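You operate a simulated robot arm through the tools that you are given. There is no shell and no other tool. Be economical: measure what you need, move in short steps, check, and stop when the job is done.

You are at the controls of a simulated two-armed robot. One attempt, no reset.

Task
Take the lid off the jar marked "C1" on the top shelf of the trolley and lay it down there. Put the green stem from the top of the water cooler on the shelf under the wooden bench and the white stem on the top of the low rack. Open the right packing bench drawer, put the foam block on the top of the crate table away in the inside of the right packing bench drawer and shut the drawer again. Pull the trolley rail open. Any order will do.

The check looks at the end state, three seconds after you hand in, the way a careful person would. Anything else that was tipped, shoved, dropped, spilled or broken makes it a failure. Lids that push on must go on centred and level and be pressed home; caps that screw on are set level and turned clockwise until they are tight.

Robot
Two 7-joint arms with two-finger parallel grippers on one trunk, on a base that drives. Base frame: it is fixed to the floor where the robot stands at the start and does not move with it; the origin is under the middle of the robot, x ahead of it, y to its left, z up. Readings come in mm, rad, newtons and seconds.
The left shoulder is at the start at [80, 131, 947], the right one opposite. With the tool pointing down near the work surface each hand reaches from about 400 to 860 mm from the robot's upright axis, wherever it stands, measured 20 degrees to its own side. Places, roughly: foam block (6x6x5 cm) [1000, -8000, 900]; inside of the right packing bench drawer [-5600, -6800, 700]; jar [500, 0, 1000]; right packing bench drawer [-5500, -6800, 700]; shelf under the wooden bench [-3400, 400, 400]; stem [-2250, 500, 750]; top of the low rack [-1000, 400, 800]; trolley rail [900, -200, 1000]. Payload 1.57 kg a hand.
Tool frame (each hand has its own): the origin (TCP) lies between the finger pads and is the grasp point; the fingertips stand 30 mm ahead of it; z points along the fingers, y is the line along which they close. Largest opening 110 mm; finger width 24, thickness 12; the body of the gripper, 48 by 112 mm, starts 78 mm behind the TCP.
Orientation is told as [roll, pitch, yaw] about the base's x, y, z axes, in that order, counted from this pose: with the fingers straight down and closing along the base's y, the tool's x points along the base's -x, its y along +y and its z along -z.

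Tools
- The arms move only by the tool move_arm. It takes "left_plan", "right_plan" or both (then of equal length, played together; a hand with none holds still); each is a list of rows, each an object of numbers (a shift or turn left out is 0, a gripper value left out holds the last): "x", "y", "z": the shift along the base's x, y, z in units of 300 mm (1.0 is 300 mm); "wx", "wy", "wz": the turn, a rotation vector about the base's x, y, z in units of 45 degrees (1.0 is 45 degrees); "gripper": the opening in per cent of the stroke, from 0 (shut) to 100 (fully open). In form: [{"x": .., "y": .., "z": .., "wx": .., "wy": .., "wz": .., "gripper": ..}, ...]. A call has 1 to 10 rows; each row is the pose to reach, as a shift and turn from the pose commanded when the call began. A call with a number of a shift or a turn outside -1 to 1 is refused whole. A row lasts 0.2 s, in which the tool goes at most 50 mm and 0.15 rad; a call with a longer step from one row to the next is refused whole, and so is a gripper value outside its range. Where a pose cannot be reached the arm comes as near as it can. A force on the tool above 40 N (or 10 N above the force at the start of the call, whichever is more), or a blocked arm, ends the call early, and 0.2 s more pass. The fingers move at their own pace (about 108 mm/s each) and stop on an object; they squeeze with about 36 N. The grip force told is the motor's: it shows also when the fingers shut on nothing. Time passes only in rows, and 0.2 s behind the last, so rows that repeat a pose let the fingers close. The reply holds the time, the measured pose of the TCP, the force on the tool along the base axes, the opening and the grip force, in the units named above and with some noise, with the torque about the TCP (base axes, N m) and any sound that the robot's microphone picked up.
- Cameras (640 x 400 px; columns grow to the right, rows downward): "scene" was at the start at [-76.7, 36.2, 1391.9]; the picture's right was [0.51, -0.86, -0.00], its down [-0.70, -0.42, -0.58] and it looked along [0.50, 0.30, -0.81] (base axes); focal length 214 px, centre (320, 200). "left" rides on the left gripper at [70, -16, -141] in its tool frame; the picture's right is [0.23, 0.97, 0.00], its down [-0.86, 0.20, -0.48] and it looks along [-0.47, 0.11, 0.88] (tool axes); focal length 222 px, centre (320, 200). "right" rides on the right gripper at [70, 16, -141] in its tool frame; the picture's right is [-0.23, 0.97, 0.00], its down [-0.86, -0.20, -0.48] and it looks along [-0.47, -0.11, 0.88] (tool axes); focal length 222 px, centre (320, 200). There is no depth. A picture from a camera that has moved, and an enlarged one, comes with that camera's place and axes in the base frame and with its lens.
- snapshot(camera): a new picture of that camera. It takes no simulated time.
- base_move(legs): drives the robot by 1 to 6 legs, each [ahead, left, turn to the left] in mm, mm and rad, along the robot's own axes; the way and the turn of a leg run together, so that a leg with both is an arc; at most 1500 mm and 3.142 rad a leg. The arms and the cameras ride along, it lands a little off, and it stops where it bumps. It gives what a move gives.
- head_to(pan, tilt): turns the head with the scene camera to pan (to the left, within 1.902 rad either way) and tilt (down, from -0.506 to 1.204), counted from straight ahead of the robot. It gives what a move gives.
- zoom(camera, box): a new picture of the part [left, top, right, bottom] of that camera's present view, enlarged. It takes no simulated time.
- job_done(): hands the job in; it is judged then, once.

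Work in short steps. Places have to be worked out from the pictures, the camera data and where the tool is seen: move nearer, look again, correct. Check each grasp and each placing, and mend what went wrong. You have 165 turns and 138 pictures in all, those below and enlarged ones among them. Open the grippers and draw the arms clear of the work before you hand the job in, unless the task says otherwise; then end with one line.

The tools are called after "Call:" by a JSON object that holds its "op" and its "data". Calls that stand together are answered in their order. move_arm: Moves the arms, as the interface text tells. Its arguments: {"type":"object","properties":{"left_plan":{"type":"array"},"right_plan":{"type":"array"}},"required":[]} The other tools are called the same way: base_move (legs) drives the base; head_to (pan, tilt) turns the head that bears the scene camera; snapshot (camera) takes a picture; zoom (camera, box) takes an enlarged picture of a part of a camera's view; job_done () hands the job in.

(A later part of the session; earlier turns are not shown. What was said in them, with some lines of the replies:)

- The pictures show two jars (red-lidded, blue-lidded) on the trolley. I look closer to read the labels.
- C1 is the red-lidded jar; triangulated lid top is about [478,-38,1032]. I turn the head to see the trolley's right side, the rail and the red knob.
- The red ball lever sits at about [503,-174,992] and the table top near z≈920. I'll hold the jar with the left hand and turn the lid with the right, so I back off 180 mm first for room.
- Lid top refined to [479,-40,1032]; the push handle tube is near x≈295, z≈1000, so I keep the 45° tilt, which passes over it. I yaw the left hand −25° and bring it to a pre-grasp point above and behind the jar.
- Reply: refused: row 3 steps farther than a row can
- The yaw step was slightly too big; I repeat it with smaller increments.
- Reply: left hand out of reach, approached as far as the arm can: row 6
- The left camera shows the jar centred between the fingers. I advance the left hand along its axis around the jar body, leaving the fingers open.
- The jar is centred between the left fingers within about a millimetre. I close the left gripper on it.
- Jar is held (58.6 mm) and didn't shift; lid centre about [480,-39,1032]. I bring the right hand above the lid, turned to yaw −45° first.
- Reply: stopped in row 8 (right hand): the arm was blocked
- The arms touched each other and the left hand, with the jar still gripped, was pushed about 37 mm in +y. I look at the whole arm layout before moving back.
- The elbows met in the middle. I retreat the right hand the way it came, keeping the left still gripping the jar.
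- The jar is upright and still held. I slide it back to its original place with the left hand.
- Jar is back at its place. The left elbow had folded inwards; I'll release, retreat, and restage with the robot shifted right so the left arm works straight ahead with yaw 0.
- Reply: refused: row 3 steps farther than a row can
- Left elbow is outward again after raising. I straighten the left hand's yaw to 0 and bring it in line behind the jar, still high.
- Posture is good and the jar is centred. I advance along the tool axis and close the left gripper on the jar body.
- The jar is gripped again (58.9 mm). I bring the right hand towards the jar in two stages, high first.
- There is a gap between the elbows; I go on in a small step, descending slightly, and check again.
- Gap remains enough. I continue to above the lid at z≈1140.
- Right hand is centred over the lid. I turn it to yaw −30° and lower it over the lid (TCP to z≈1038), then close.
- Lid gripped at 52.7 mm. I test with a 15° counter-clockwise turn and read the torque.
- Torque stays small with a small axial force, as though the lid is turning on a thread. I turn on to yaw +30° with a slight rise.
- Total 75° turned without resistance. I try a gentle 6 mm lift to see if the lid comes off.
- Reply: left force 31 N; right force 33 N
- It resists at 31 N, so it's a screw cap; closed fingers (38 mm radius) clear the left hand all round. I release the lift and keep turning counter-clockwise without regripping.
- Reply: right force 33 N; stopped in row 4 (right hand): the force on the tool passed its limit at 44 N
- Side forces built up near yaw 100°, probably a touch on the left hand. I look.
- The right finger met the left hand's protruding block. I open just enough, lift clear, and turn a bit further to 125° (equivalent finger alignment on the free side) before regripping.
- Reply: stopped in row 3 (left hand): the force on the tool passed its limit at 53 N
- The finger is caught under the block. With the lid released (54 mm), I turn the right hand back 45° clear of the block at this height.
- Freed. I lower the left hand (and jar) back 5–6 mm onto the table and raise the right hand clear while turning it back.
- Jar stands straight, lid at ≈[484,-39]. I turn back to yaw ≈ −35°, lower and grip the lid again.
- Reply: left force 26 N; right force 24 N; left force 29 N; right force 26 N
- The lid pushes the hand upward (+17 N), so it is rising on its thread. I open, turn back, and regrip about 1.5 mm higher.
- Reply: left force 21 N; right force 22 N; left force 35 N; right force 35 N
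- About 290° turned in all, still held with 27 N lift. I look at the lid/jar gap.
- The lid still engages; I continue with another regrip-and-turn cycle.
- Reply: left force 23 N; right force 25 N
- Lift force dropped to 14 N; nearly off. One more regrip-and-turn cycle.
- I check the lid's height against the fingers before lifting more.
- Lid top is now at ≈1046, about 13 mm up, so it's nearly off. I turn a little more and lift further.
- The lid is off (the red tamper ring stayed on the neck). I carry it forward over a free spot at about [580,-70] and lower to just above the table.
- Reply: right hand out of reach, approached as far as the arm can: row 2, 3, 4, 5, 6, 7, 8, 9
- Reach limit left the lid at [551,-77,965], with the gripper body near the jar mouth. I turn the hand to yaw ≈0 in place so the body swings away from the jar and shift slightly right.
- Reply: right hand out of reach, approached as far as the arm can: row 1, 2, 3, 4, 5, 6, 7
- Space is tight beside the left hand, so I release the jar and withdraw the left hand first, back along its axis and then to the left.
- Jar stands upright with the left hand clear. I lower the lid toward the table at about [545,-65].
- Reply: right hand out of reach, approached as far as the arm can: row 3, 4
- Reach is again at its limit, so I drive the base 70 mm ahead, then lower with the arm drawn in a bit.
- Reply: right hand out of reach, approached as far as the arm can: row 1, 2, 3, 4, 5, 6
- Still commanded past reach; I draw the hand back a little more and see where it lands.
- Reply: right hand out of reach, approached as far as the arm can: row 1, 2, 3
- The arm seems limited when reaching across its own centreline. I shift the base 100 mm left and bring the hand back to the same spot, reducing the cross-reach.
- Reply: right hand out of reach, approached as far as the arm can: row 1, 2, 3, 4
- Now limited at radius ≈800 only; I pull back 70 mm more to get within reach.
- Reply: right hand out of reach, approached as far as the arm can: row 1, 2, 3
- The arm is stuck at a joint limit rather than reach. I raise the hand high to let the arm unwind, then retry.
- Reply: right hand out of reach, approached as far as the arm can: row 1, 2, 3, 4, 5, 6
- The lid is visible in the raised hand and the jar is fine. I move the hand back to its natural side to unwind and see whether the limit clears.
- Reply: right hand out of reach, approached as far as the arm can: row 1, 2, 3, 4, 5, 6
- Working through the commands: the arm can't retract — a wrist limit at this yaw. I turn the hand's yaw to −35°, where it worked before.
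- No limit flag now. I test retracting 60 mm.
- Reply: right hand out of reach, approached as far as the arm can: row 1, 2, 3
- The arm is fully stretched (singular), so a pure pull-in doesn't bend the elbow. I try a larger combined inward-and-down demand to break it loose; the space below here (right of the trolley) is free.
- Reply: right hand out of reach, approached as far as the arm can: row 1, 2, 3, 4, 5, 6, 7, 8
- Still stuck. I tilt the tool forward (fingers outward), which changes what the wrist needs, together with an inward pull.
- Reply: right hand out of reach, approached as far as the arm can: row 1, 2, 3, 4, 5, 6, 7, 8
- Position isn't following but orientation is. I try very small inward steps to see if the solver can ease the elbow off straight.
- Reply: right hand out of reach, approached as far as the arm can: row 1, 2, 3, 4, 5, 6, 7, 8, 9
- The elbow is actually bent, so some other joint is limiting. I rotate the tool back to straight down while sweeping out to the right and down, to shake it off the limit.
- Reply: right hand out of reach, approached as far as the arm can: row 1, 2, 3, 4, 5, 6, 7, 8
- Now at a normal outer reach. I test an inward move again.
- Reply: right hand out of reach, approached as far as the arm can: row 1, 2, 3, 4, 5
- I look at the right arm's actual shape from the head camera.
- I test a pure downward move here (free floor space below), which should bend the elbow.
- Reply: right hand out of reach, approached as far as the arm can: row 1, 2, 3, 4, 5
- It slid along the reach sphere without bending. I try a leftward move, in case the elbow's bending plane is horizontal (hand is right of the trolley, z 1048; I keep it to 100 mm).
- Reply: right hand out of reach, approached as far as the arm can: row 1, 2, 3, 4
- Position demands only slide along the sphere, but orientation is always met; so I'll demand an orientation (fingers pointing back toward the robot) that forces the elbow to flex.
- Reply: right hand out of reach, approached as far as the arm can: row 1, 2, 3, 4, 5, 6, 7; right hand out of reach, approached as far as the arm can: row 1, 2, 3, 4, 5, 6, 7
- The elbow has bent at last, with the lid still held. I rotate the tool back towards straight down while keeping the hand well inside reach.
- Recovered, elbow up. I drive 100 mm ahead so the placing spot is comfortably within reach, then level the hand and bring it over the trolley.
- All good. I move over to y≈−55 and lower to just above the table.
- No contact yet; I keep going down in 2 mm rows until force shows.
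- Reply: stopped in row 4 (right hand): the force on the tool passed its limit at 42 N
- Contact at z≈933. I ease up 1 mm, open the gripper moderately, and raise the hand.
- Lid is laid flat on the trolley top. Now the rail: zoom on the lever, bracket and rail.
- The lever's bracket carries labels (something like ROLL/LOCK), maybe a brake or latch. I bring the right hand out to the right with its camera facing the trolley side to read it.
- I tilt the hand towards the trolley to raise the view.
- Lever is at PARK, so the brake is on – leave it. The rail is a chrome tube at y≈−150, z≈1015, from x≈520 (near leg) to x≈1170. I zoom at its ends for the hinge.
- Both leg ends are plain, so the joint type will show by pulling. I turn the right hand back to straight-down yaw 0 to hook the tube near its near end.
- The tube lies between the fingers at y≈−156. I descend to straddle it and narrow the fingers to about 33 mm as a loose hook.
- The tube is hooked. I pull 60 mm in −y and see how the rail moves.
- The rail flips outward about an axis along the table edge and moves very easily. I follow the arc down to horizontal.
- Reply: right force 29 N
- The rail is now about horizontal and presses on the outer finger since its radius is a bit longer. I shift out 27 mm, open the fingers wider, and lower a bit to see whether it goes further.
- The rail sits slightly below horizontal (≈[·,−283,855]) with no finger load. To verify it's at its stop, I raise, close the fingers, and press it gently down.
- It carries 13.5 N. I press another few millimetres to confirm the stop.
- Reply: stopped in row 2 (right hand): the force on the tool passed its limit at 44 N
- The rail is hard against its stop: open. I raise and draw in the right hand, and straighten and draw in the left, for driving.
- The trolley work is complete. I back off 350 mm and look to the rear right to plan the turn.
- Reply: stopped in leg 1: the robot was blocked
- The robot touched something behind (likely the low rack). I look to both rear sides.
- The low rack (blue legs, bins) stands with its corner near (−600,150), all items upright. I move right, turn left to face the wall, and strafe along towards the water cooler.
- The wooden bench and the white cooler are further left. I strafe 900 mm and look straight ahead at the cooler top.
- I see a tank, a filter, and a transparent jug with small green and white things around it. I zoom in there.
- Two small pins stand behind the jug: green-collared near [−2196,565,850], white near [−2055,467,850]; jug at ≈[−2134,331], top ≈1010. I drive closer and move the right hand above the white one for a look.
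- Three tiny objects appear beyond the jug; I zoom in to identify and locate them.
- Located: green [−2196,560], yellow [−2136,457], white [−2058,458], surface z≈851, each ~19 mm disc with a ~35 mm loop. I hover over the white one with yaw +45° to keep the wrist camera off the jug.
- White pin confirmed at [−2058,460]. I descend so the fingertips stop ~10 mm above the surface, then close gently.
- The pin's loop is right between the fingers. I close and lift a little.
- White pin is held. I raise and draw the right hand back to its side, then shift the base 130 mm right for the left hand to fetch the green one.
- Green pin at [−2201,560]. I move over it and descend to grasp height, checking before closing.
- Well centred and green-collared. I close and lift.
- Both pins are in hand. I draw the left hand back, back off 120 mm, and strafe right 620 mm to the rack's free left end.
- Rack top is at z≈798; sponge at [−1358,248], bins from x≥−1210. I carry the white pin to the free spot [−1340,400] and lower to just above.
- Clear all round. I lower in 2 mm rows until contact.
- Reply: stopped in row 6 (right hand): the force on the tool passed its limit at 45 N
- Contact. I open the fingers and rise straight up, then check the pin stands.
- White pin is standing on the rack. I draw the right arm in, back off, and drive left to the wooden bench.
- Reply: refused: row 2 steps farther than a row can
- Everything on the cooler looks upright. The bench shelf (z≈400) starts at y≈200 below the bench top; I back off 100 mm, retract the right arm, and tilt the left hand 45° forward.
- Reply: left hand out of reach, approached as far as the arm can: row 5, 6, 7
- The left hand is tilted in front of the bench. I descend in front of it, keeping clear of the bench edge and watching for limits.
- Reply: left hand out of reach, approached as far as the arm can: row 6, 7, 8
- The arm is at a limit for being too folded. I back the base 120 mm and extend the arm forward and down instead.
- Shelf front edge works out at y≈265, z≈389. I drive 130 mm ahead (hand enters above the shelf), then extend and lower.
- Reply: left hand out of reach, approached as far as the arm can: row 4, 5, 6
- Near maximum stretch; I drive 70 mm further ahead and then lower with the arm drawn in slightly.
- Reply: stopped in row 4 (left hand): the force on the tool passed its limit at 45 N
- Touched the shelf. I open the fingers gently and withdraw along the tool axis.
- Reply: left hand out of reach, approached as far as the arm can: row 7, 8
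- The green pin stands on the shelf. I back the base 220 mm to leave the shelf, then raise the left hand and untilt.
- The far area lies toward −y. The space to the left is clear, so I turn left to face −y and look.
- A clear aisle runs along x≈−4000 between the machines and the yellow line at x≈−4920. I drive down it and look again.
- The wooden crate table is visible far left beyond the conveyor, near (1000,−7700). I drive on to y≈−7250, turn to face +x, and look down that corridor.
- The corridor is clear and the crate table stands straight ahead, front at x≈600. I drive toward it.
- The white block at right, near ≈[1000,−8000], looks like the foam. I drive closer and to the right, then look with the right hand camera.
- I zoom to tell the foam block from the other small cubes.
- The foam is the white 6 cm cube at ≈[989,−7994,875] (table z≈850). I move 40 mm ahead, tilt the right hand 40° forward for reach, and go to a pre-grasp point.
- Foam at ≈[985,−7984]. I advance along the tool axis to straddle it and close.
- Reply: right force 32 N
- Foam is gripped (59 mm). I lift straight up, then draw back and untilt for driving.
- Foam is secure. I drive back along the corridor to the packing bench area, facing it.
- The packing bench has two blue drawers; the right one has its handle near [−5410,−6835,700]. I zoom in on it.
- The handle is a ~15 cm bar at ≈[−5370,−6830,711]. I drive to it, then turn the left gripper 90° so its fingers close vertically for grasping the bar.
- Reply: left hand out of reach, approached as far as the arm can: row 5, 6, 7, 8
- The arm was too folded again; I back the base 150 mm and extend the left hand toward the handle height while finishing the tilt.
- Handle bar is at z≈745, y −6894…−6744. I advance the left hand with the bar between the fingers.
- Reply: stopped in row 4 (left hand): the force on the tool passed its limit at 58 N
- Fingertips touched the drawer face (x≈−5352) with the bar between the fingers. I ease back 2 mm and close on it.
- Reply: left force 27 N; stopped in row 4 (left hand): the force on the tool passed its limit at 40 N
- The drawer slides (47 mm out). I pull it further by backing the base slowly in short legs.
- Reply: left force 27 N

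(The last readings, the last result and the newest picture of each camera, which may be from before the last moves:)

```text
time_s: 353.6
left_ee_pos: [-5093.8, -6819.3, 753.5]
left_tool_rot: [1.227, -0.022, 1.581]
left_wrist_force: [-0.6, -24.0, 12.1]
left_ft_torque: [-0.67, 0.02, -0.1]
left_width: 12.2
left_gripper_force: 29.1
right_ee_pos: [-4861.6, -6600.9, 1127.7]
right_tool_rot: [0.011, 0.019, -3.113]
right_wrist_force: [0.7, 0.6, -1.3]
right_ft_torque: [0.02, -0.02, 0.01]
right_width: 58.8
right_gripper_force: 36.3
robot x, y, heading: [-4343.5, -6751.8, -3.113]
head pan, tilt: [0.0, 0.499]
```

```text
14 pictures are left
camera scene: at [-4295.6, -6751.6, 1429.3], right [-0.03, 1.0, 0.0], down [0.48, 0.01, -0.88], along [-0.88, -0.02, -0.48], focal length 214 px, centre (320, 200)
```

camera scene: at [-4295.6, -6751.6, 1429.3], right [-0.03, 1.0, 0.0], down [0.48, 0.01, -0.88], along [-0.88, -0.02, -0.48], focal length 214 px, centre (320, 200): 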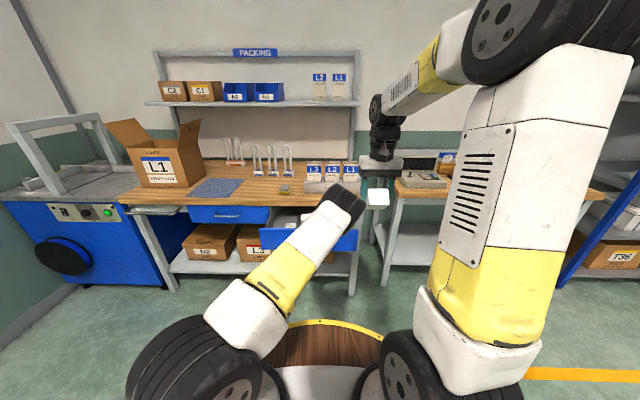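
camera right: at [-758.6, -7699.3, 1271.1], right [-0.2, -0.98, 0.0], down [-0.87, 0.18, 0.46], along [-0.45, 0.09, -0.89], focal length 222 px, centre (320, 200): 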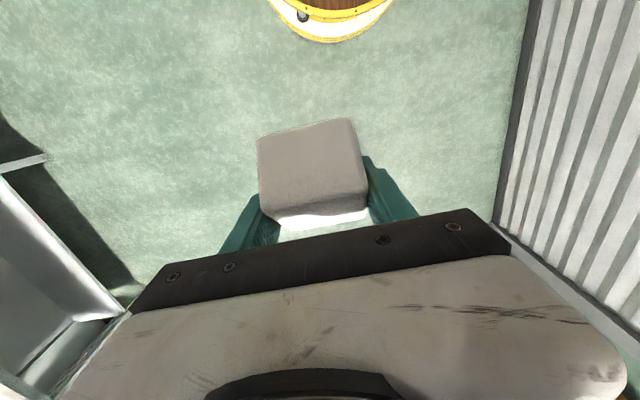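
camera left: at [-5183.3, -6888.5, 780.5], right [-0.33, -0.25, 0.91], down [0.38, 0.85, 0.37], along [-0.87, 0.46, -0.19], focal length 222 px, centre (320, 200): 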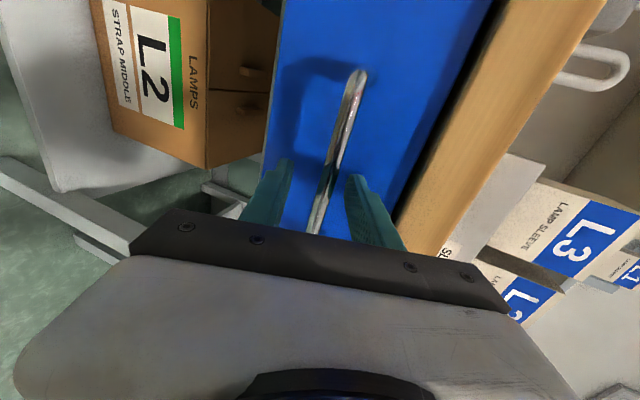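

The drawer is open about 230 mm. I release the handle and withdraw the left hand back, then up and to the left.

Call:
{"op": "move_arm", "data": {"left_plan": [{"gripper": 40}, {"gripper": 40}, {"x": 0.08, "z": 0.02}, {"x": 0.2, "z": 0.06}, {"x": 0.28, "z": 0.16, "y": -0.05}, {"x": 0.28, "z": 0.28, "y": -0.12}, {"x": 0.28, "z": 0.4, "y": -0.2}, {"x": 0.28, "z": 0.52, "y": -0.28}, {"x": 0.28, "z": 0.64, "y": -0.36}, {"x": 0.28, "z": 0.76, "y": -0.44}]}}

Call:
{"op": "base_move", "data": {"legs": [[270, 0, 0]]}}

Call:
{"op": "snapshot", "data": {"camera": "right"}}

Call:
{"op": "snapshot", "data": {"camera": "scene"}}

```text
time_s: 355.9
left_ee_pos: [-5010.0, -6951.8, 981.5]
left_tool_rot: [1.225, -0.02, 1.58]
left_wrist_force: [-0.1, 0.1, 0.5]
left_ft_torque: [-0.01, 0.01, 0.05]
left_width: 43.9
left_gripper_force: 0.0
right_ee_pos: [-4860.8, -6600.1, 1127.1]
right_tool_rot: [0.008, 0.021, -3.113]
right_wrist_force: [0.2, 0.1, -0.3]
right_ft_torque: [-0.06, -0.01, -0.04]
right_width: 58.9
right_gripper_force: 36.2
robot x, y, heading: [-4344.2, -6752.9, -3.116]
head pan, tilt: [0.0, 0.499]
```

```text
time_s: 357.8
left_ee_pos: [-5279.4, -6959.3, 981.9]
left_tool_rot: [1.227, -0.021, 1.579]
left_wrist_force: [-0.1, -0.5, 0.0]
left_ft_torque: [-0.02, 0.0, 0.05]
left_width: 44.1
left_gripper_force: 0.1
right_ee_pos: [-5130.1, -6607.5, 1127.6]
right_tool_rot: [0.008, 0.022, -3.112]
right_wrist_force: [0.6, -0.3, -0.2]
right_ft_torque: [0.02, -0.01, 0.01]
right_width: 59.0
right_gripper_force: 36.2
robot x, y, heading: [-4615.3, -6760.8, -3.12]
head pan, tilt: [0.0, 0.499]
```

```text
13 pictures are left
camera right: at [-5064.1, -6620.8, 1270.9], right [-0.2, -0.98, 0.0], down [-0.87, 0.18, 0.46], along [-0.45, 0.09, -0.89], focal length 222 px, centre (320, 200)
```

right: 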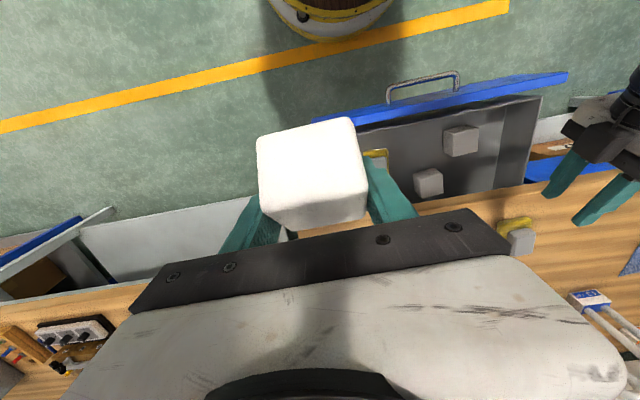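

```text
12 pictures are left
camera scene: at [-4565.5, -6758.1, 1429.3], right [-0.03, 1.0, 0.0], down [0.48, 0.01, -0.88], along [-0.88, -0.02, -0.48], focal length 214 px, centre (320, 200)
```

scene: 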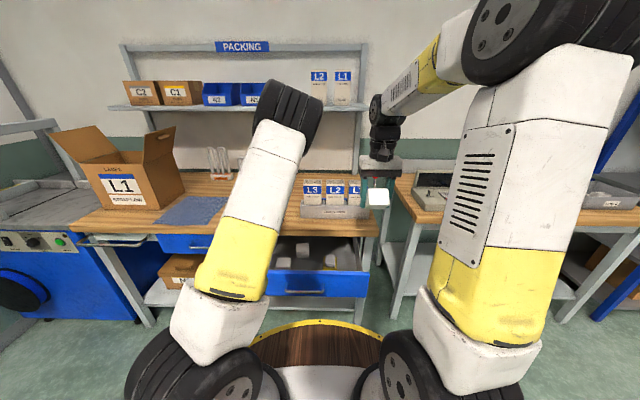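

The drawer already holds a couple of cubes. I zoom in to choose a free spot.

Call:
{"op": "zoom", "data": {"camera": "scene", "box": [260, 215, 390, 305]}}

```text
4.44 times, centred on (325, 260) of scene
camera zoom: at [-4565.5, -6758.1, 1429.3], right [-0.03, 1.0, 0.0], down [0.48, 0.01, -0.88], along [-0.88, -0.02, -0.48], focal length 953 px, centre (298, -67)
```

zoom: 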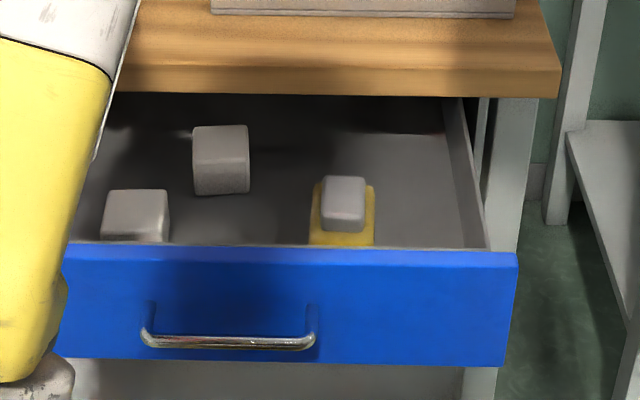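

The free gap is at ≈[−5215,−6835], between the cube and the sponge. I shift the base 100 mm left so both arms have room, then bring the foam over the gap.

Call:
{"op": "base_move", "data": {"legs": [[0, 100, 0]]}}

Call:
{"op": "move_arm", "data": {"right_plan": [{"x": -0.07, "y": -0.06}, {"x": -0.14, "y": -0.13}, {"x": -0.21, "y": -0.22}, {"x": -0.283, "y": -0.32}, {"x": -0.283, "y": -0.43, "z": -0.05}, {"x": -0.283, "y": -0.43, "z": -0.2}, {"x": -0.283, "y": -0.43, "z": -0.35}, {"x": -0.283, "y": -0.43, "z": -0.5}, {"x": -0.283, "y": -0.43, "z": -0.65}, {"x": -0.283, "y": -0.43, "z": -0.65}]}}

Call:
{"op": "snapshot", "data": {"camera": "right"}}

```text
time_s: 358.9
left_ee_pos: [-5276.7, -7059.1, 980.4]
left_tool_rot: [1.226, -0.021, 1.579]
left_wrist_force: [-0.1, 0.4, 0.2]
left_ft_torque: [-0.01, -0.02, 0.0]
left_width: 44.1
left_gripper_force: 0.2
right_ee_pos: [-5129.1, -6708.4, 1127.2]
right_tool_rot: [0.009, 0.022, -3.111]
right_wrist_force: [0.3, 0.8, -0.3]
right_ft_torque: [-0.03, 0.01, 0.02]
right_width: 59.0
right_gripper_force: 35.7
robot x, y, heading: [-4611.0, -6859.6, -3.122]
head pan, tilt: [0.0, 0.499]
```

```text
time_s: 361.1
left_ee_pos: [-5275.8, -7059.2, 980.8]
left_tool_rot: [1.227, -0.019, 1.578]
left_wrist_force: [0.2, 0.2, -0.3]
left_ft_torque: [-0.06, 0.0, 0.01]
left_width: 43.9
left_gripper_force: 0.0
right_ee_pos: [-5214.4, -6837.6, 931.4]
right_tool_rot: [0.009, 0.021, -3.111]
right_wrist_force: [-0.3, 0.1, -0.8]
right_ft_torque: [-0.03, -0.02, 0.03]
right_width: 58.7
right_gripper_force: 36.4
robot x, y, heading: [-4612.5, -6859.9, -3.115]
head pan, tilt: [0.0, 0.499]
```

```text
10 pictures are left
camera right: at [-5146.5, -6850.2, 1075.8], right [-0.2, -0.98, 0.0], down [-0.87, 0.18, 0.46], along [-0.45, 0.09, -0.89], focal length 222 px, centre (320, 200)
```

right: 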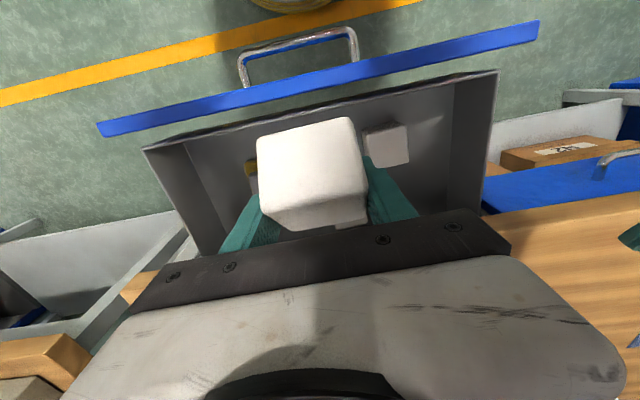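

The gap looks right; the box front wall is near x≈−5172, so I shift 25 mm deeper and lower the foam between the cube and the sponge.

Call:
{"op": "move_arm", "data": {"right_plan": [{"x": -0.085, "y": 0.01}, {"x": -0.085, "y": 0.015, "z": -0.13}, {"x": -0.085, "y": 0.015, "z": -0.26}, {"x": -0.085, "y": 0.015, "z": -0.38}, {"x": -0.085, "y": 0.015, "z": -0.48}, {"x": -0.085, "y": 0.015, "z": -0.55}, {"x": -0.085, "y": 0.015, "z": -0.55}]}}

Call:
{"op": "snapshot", "data": {"camera": "right"}}

```text
time_s: 362.7
left_ee_pos: [-5276.3, -7058.8, 981.0]
left_tool_rot: [1.227, -0.021, 1.576]
left_wrist_force: [1.4, 0.9, 0.0]
left_ft_torque: [0.02, -0.01, -0.01]
left_width: 43.8
left_gripper_force: 0.0
right_ee_pos: [-5238.8, -6833.1, 765.9]
right_tool_rot: [0.008, 0.021, -3.112]
right_wrist_force: [0.7, -0.8, -0.4]
right_ft_torque: [0.02, -0.03, 0.01]
right_width: 59.0
right_gripper_force: 36.0
robot x, y, heading: [-4612.0, -6855.9, -3.115]
head pan, tilt: [0.0, 0.499]
```

```text
9 pictures are left
camera right: at [-5170.9, -6845.5, 910.3], right [-0.2, -0.98, 0.0], down [-0.87, 0.18, 0.46], along [-0.45, 0.09, -0.89], focal length 222 px, centre (320, 200)
```

right: 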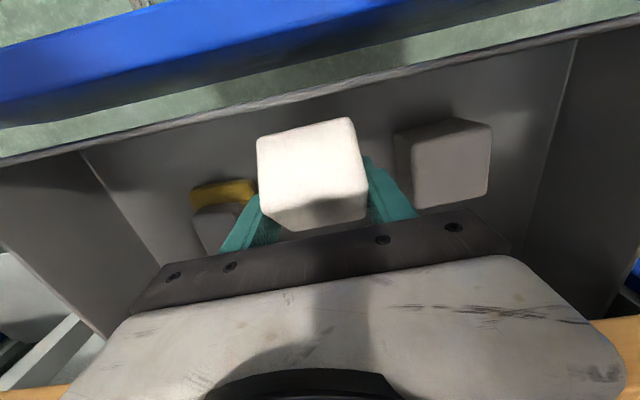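

Clear on both sides. I lower slowly until the foam touches the drawer floor.

Call:
{"op": "move_arm", "data": {"right_plan": [{"z": -0.02}, {"z": -0.035}, {"z": -0.05}, {"z": -0.062}, {"z": -0.074}, {"z": -0.086}, {"z": -0.098}, {"z": -0.11}, {"z": -0.12}]}}

```text
time_s: 364.7
left_ee_pos: [-5276.3, -7058.7, 979.8]
left_tool_rot: [1.228, -0.02, 1.576]
left_wrist_force: [-0.3, -0.3, 0.0]
left_ft_torque: [-0.01, -0.03, 0.05]
left_width: 44.1
left_gripper_force: 0.0
right_ee_pos: [-5239.0, -6832.0, 729.9]
right_tool_rot: [0.009, 0.02, -3.111]
right_wrist_force: [-0.9, 0.3, 0.7]
right_ft_torque: [0.0, -0.01, 0.01]
right_width: 58.7
right_gripper_force: 35.8
robot x, y, heading: [-4614.7, -6863.1, -3.113]
head pan, tilt: [0.0, 0.499]
```

No contact yet at 730; I continue a little further down.

Call:
{"op": "move_arm", "data": {"right_plan": [{"z": -0.012}, {"z": -0.024}, {"z": -0.036}, {"z": -0.048}, {"z": -0.06}, {"z": -0.072}, {"z": -0.084}]}}

```text
time_s: 365.4
left_ee_pos: [-5276.5, -7058.6, 980.2]
left_tool_rot: [1.228, -0.021, 1.577]
left_wrist_force: [0.8, 0.2, 0.1]
left_ft_torque: [0.03, 0.0, -0.01]
left_width: 43.8
left_gripper_force: 0.0
right_ee_pos: [-5242.4, -6833.0, 726.1]
right_tool_rot: [0.01, 0.011, -3.113]
right_wrist_force: [-1.2, 0.0, 0.8]
right_ft_torque: [0.12, 0.06, 0.02]
right_width: 58.9
right_gripper_force: 35.7
robot x, y, heading: [-4612.6, -6859.4, -3.115]
head pan, tilt: [0.0, 0.499]
stopped in row 3 (right hand): the force on the tool passed its limit at 58 N (the readings are from after the stop); the commanded pose is now the measured one
```

Contact. I open just enough to release (fingers ±~10 mm) and rise straight up.

Call:
{"op": "move_arm", "data": {"right_plan": [{"gripper": 60}, {"gripper": 68}, {"gripper": 68}, {"z": 0.08}, {"z": 0.2}, {"z": 0.35}, {"z": 0.5}, {"z": 0.65}, {"z": 0.8}, {"z": 0.9}]}}

Call:
{"op": "snapshot", "data": {"camera": "right"}}

```text
time_s: 367.6
left_ee_pos: [-5277.0, -7057.1, 980.7]
left_tool_rot: [1.227, -0.021, 1.577]
left_wrist_force: [0.5, 0.2, -0.2]
left_ft_torque: [0.01, 0.0, -0.04]
left_width: 43.9
left_gripper_force: 0.2
right_ee_pos: [-5243.9, -6833.8, 995.9]
right_tool_rot: [0.008, 0.014, -3.112]
right_wrist_force: [-0.3, 0.6, -0.3]
right_ft_torque: [0.01, -0.05, 0.01]
right_width: 74.6
right_gripper_force: 0.0
robot x, y, heading: [-4607.2, -6858.9, -3.117]
head pan, tilt: [0.0, 0.499]
```

```text
8 pictures are left
camera right: at [-5175.8, -6847.1, 1140.0], right [-0.2, -0.98, 0.0], down [-0.87, 0.18, 0.46], along [-0.46, 0.09, -0.89], focal length 222 px, centre (320, 200)
```

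right: 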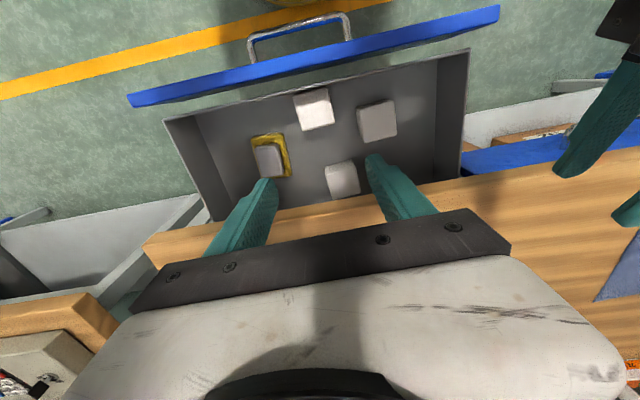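

Foam lies inside, clear of the rim. I withdraw the right hand, close the left fingers, and back off so the left fist can push the drawer front.

Call:
{"op": "move_arm", "data": {"right_plan": [{"z": 0.1, "y": 0.05}, {"z": 0.2, "y": 0.14}, {"z": 0.3, "y": 0.24, "x": 0.04}, {"z": 0.38, "y": 0.34, "x": 0.12}, {"z": 0.4, "y": 0.45, "x": 0.22}, {"z": 0.4, "y": 0.55, "x": 0.32}, {"z": 0.4, "y": 0.6, "x": 0.4}], "left_plan": [{"gripper": 0}, {"gripper": 0}, {"gripper": 0}, {"gripper": 0}, {"gripper": 0}, {"gripper": 0}, {"gripper": 0}]}}

Call:
{"op": "base_move", "data": {"legs": [[-230, 0, 0]]}}

Call:
{"op": "move_arm", "data": {"left_plan": [{"y": 0.13}, {"y": 0.26, "z": -0.05}, {"y": 0.37, "z": -0.14}, {"y": 0.48, "z": -0.24}, {"y": 0.58, "z": -0.35}, {"y": 0.68, "z": -0.46}, {"y": 0.77, "z": -0.56}, {"y": 0.77, "z": -0.615}, {"y": 0.77, "z": -0.615}]}}

Call:
{"op": "snapshot", "data": {"camera": "left"}}

```text
time_s: 369.2
left_ee_pos: [-5276.2, -7057.3, 980.6]
left_tool_rot: [1.228, -0.021, 1.577]
left_wrist_force: [-0.4, -0.7, -0.4]
left_ft_torque: [0.0, 0.0, 0.02]
left_width: 0.0
left_gripper_force: 20.9
right_ee_pos: [-5123.2, -6652.1, 1115.9]
right_tool_rot: [0.009, 0.015, -3.112]
right_wrist_force: [0.0, 0.0, 0.8]
right_ft_torque: [-0.02, -0.03, -0.01]
right_width: 74.6
right_gripper_force: 0.1
robot x, y, heading: [-4609.6, -6857.1, -3.117]
head pan, tilt: [0.0, 0.499]
```

```text
time_s: 370.9
left_ee_pos: [-5046.5, -7052.1, 981.5]
left_tool_rot: [1.227, -0.022, 1.576]
left_wrist_force: [-0.5, -0.6, -0.4]
left_ft_torque: [-0.01, 0.02, 0.03]
left_width: 0.0
left_gripper_force: 21.8
right_ee_pos: [-4894.2, -6646.6, 1116.3]
right_tool_rot: [0.01, 0.016, -3.116]
right_wrist_force: [-0.5, 0.5, 0.1]
right_ft_torque: [-0.02, -0.01, -0.06]
right_width: 74.8
right_gripper_force: 0.1
robot x, y, heading: [-4381.3, -6851.0, -3.113]
head pan, tilt: [0.0, 0.499]
```

```text
time_s: 372.9
left_ee_pos: [-5046.2, -6820.8, 797.6]
left_tool_rot: [1.225, -0.021, 1.576]
left_wrist_force: [-0.3, 0.6, -0.7]
left_ft_torque: [0.02, -0.01, 0.01]
left_width: 0.3
left_gripper_force: 21.6
right_ee_pos: [-4892.1, -6645.7, 1115.6]
right_tool_rot: [0.009, 0.014, -3.117]
right_wrist_force: [0.5, -1.0, 0.4]
right_ft_torque: [0.02, 0.01, -0.03]
right_width: 75.0
right_gripper_force: 0.1
robot x, y, heading: [-4382.4, -6849.2, -3.121]
head pan, tilt: [0.0, 0.499]
```

```text
7 pictures are left
camera left: at [-4908.0, -6888.1, 826.8], right [-0.33, -0.25, 0.91], down [0.38, 0.85, 0.37], along [-0.87, 0.46, -0.18], focal length 222 px, centre (320, 200)
```

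left: 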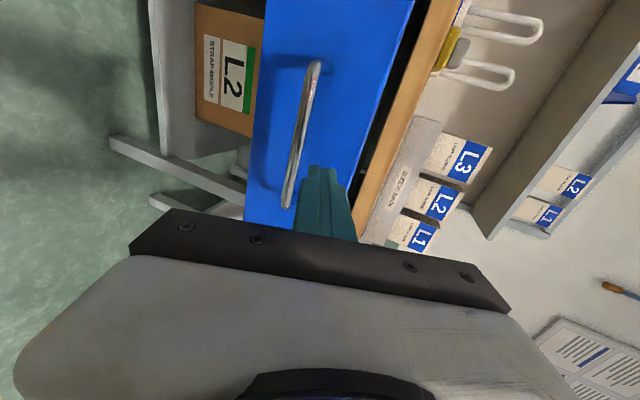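

The fist faces the drawer front just above the handle. I drive ahead in legs to push the drawer in.

Call:
{"op": "base_move", "data": {"legs": [[100, 0, 0], [80, 0, 0], [70, 0, 0]]}}

Call:
{"op": "snapshot", "data": {"camera": "left"}}

```text
time_s: 375.4
left_ee_pos: [-5297.5, -6828.2, 796.4]
left_tool_rot: [1.227, -0.021, 1.579]
left_wrist_force: [0.2, -1.0, -0.7]
left_ft_torque: [0.04, -0.02, 0.0]
left_width: 0.0
left_gripper_force: 20.9
right_ee_pos: [-5143.5, -6652.1, 1117.3]
right_tool_rot: [0.008, 0.014, -3.112]
right_wrist_force: [-0.2, -0.6, 0.3]
right_ft_torque: [-0.01, 0.02, -0.01]
right_width: 74.8
right_gripper_force: 0.0
robot x, y, heading: [-4634.3, -6860.8, -3.12]
head pan, tilt: [0.0, 0.499]
```

```text
6 pictures are left
camera left: at [-5158.9, -6894.5, 827.0], right [-0.33, -0.25, 0.91], down [0.38, 0.85, 0.37], along [-0.87, 0.46, -0.18], focal length 222 px, centre (320, 200)
```

left: 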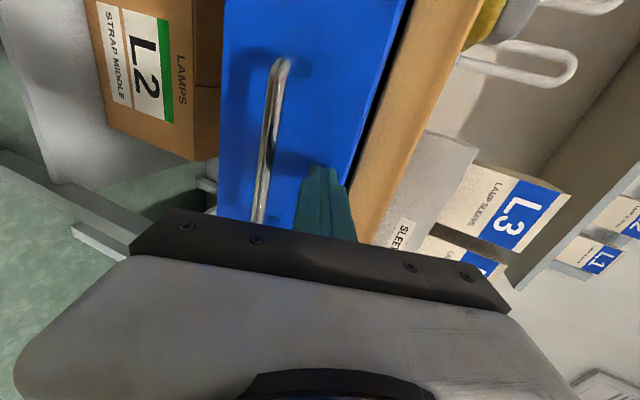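

The drawer is almost shut. I push the last bit with the arm until it stops.

Call:
{"op": "move_arm", "data": {"left_plan": [{"x": -0.025}, {"x": -0.05}, {"x": -0.075}, {"x": -0.09}, {"x": -0.1}, {"x": -0.11}, {"x": -0.12}]}}

Call:
{"op": "snapshot", "data": {"camera": "left"}}

```text
time_s: 377.0
left_ee_pos: [-5329.4, -6827.7, 796.7]
left_tool_rot: [1.225, -0.017, 1.577]
left_wrist_force: [19.4, -1.1, 13.2]
left_ft_torque: [0.03, 0.39, -0.07]
left_width: 0.1
left_gripper_force: 20.7
right_ee_pos: [-5142.4, -6652.6, 1115.8]
right_tool_rot: [0.009, 0.012, -3.114]
right_wrist_force: [-0.1, 0.6, 0.4]
right_ft_torque: [0.01, 0.01, -0.01]
right_width: 75.1
right_gripper_force: 0.0
robot x, y, heading: [-4630.4, -6856.4, -3.119]
head pan, tilt: [0.0, 0.499]
stopped in row 7 (left hand): the force on the tool passed its limit at 42 N (the readings are from after the stop); the commanded pose is now the measured one
```

```text
5 pictures are left
camera left: at [-5191.2, -6894.5, 827.2], right [-0.33, -0.25, 0.91], down [0.38, 0.85, 0.37], along [-0.87, 0.46, -0.19], focal length 222 px, centre (320, 200)
```

left: 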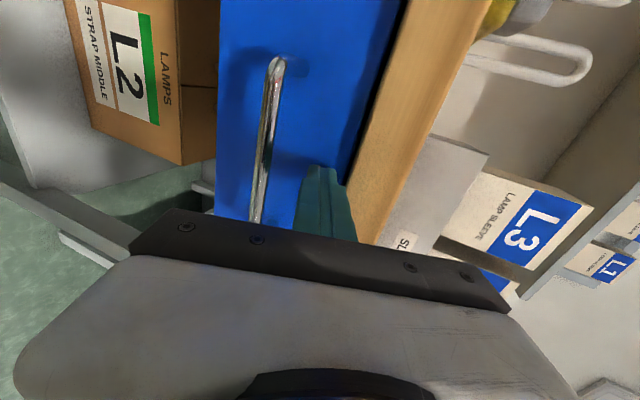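

The front stopped at the closed position (tips ≈−5357). I withdraw the left hand, back away, open the gripper, and verify.

Call:
{"op": "move_arm", "data": {"left_plan": [{"x": 0.05}, {"x": 0.15, "z": 0.03}, {"x": 0.22, "z": 0.12}, {"x": 0.22, "z": 0.25}, {"x": 0.22, "z": 0.38, "gripper": 60}, {"x": 0.22, "z": 0.5, "gripper": 60}]}}

Call:
{"op": "base_move", "data": {"legs": [[-400, 0, 0]]}}

Call:
{"op": "zoom", "data": {"camera": "scene", "box": [160, 150, 400, 290]}}

```text
time_s: 378.4
left_ee_pos: [-5262.9, -6825.5, 945.7]
left_tool_rot: [1.224, -0.019, 1.577]
left_wrist_force: [-0.8, 0.6, 0.3]
left_ft_torque: [0.0, 0.02, -0.01]
left_width: 65.8
left_gripper_force: 0.0
right_ee_pos: [-5143.0, -6652.2, 1115.8]
right_tool_rot: [0.009, 0.015, -3.113]
right_wrist_force: [-0.2, 0.2, -0.2]
right_ft_torque: [0.01, -0.02, 0.01]
right_width: 74.9
right_gripper_force: 0.1
robot x, y, heading: [-4634.3, -6859.1, -3.116]
head pan, tilt: [0.0, 0.499]
```

```text
time_s: 380.9
left_ee_pos: [-4865.5, -6817.8, 947.0]
left_tool_rot: [1.224, -0.019, 1.58]
left_wrist_force: [0.3, 0.7, -0.6]
left_ft_torque: [0.0, 0.0, -0.03]
left_width: 65.9
left_gripper_force: 0.1
right_ee_pos: [-4744.5, -6642.6, 1118.1]
right_tool_rot: [0.011, 0.014, -3.113]
right_wrist_force: [0.3, 0.5, -0.7]
right_ft_torque: [-0.01, 0.01, -0.04]
right_width: 74.8
right_gripper_force: 0.0
robot x, y, heading: [-4233.1, -6848.5, -3.112]
head pan, tilt: [0.0, 0.499]
```

```text
2.67 times, centred on (280, 220) of scene
camera zoom: at [-4184.6, -6849.2, 1429.3], right [-0.03, 1.0, 0.0], down [0.48, 0.01, -0.88], along [-0.88, -0.02, -0.48], focal length 572 px, centre (427, 147)
```

zoom: 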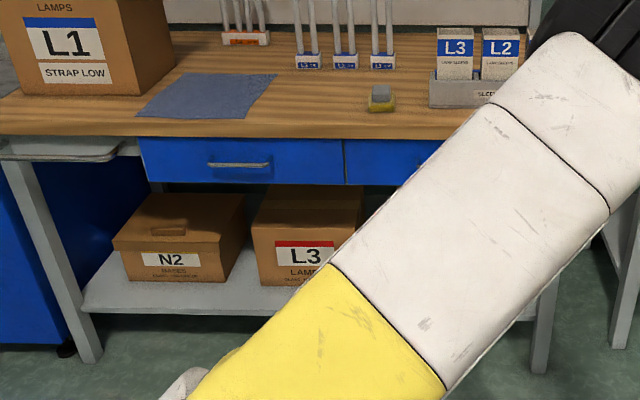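

The visible part of the right drawer is flush with the left one, and both arms are clear of the bench with open grippers. All tasks have been carried out, so I hand in.

Call:
{"op": "job_done", "data": {}}

```text
The job is handed in.
```

I carried out every part of the task and handed it in. The base touched the low rack once while reversing, and jar C1 was nudged and lifted a few millimetres during unscrewing; nothing looked tipped or displaced afterwards.
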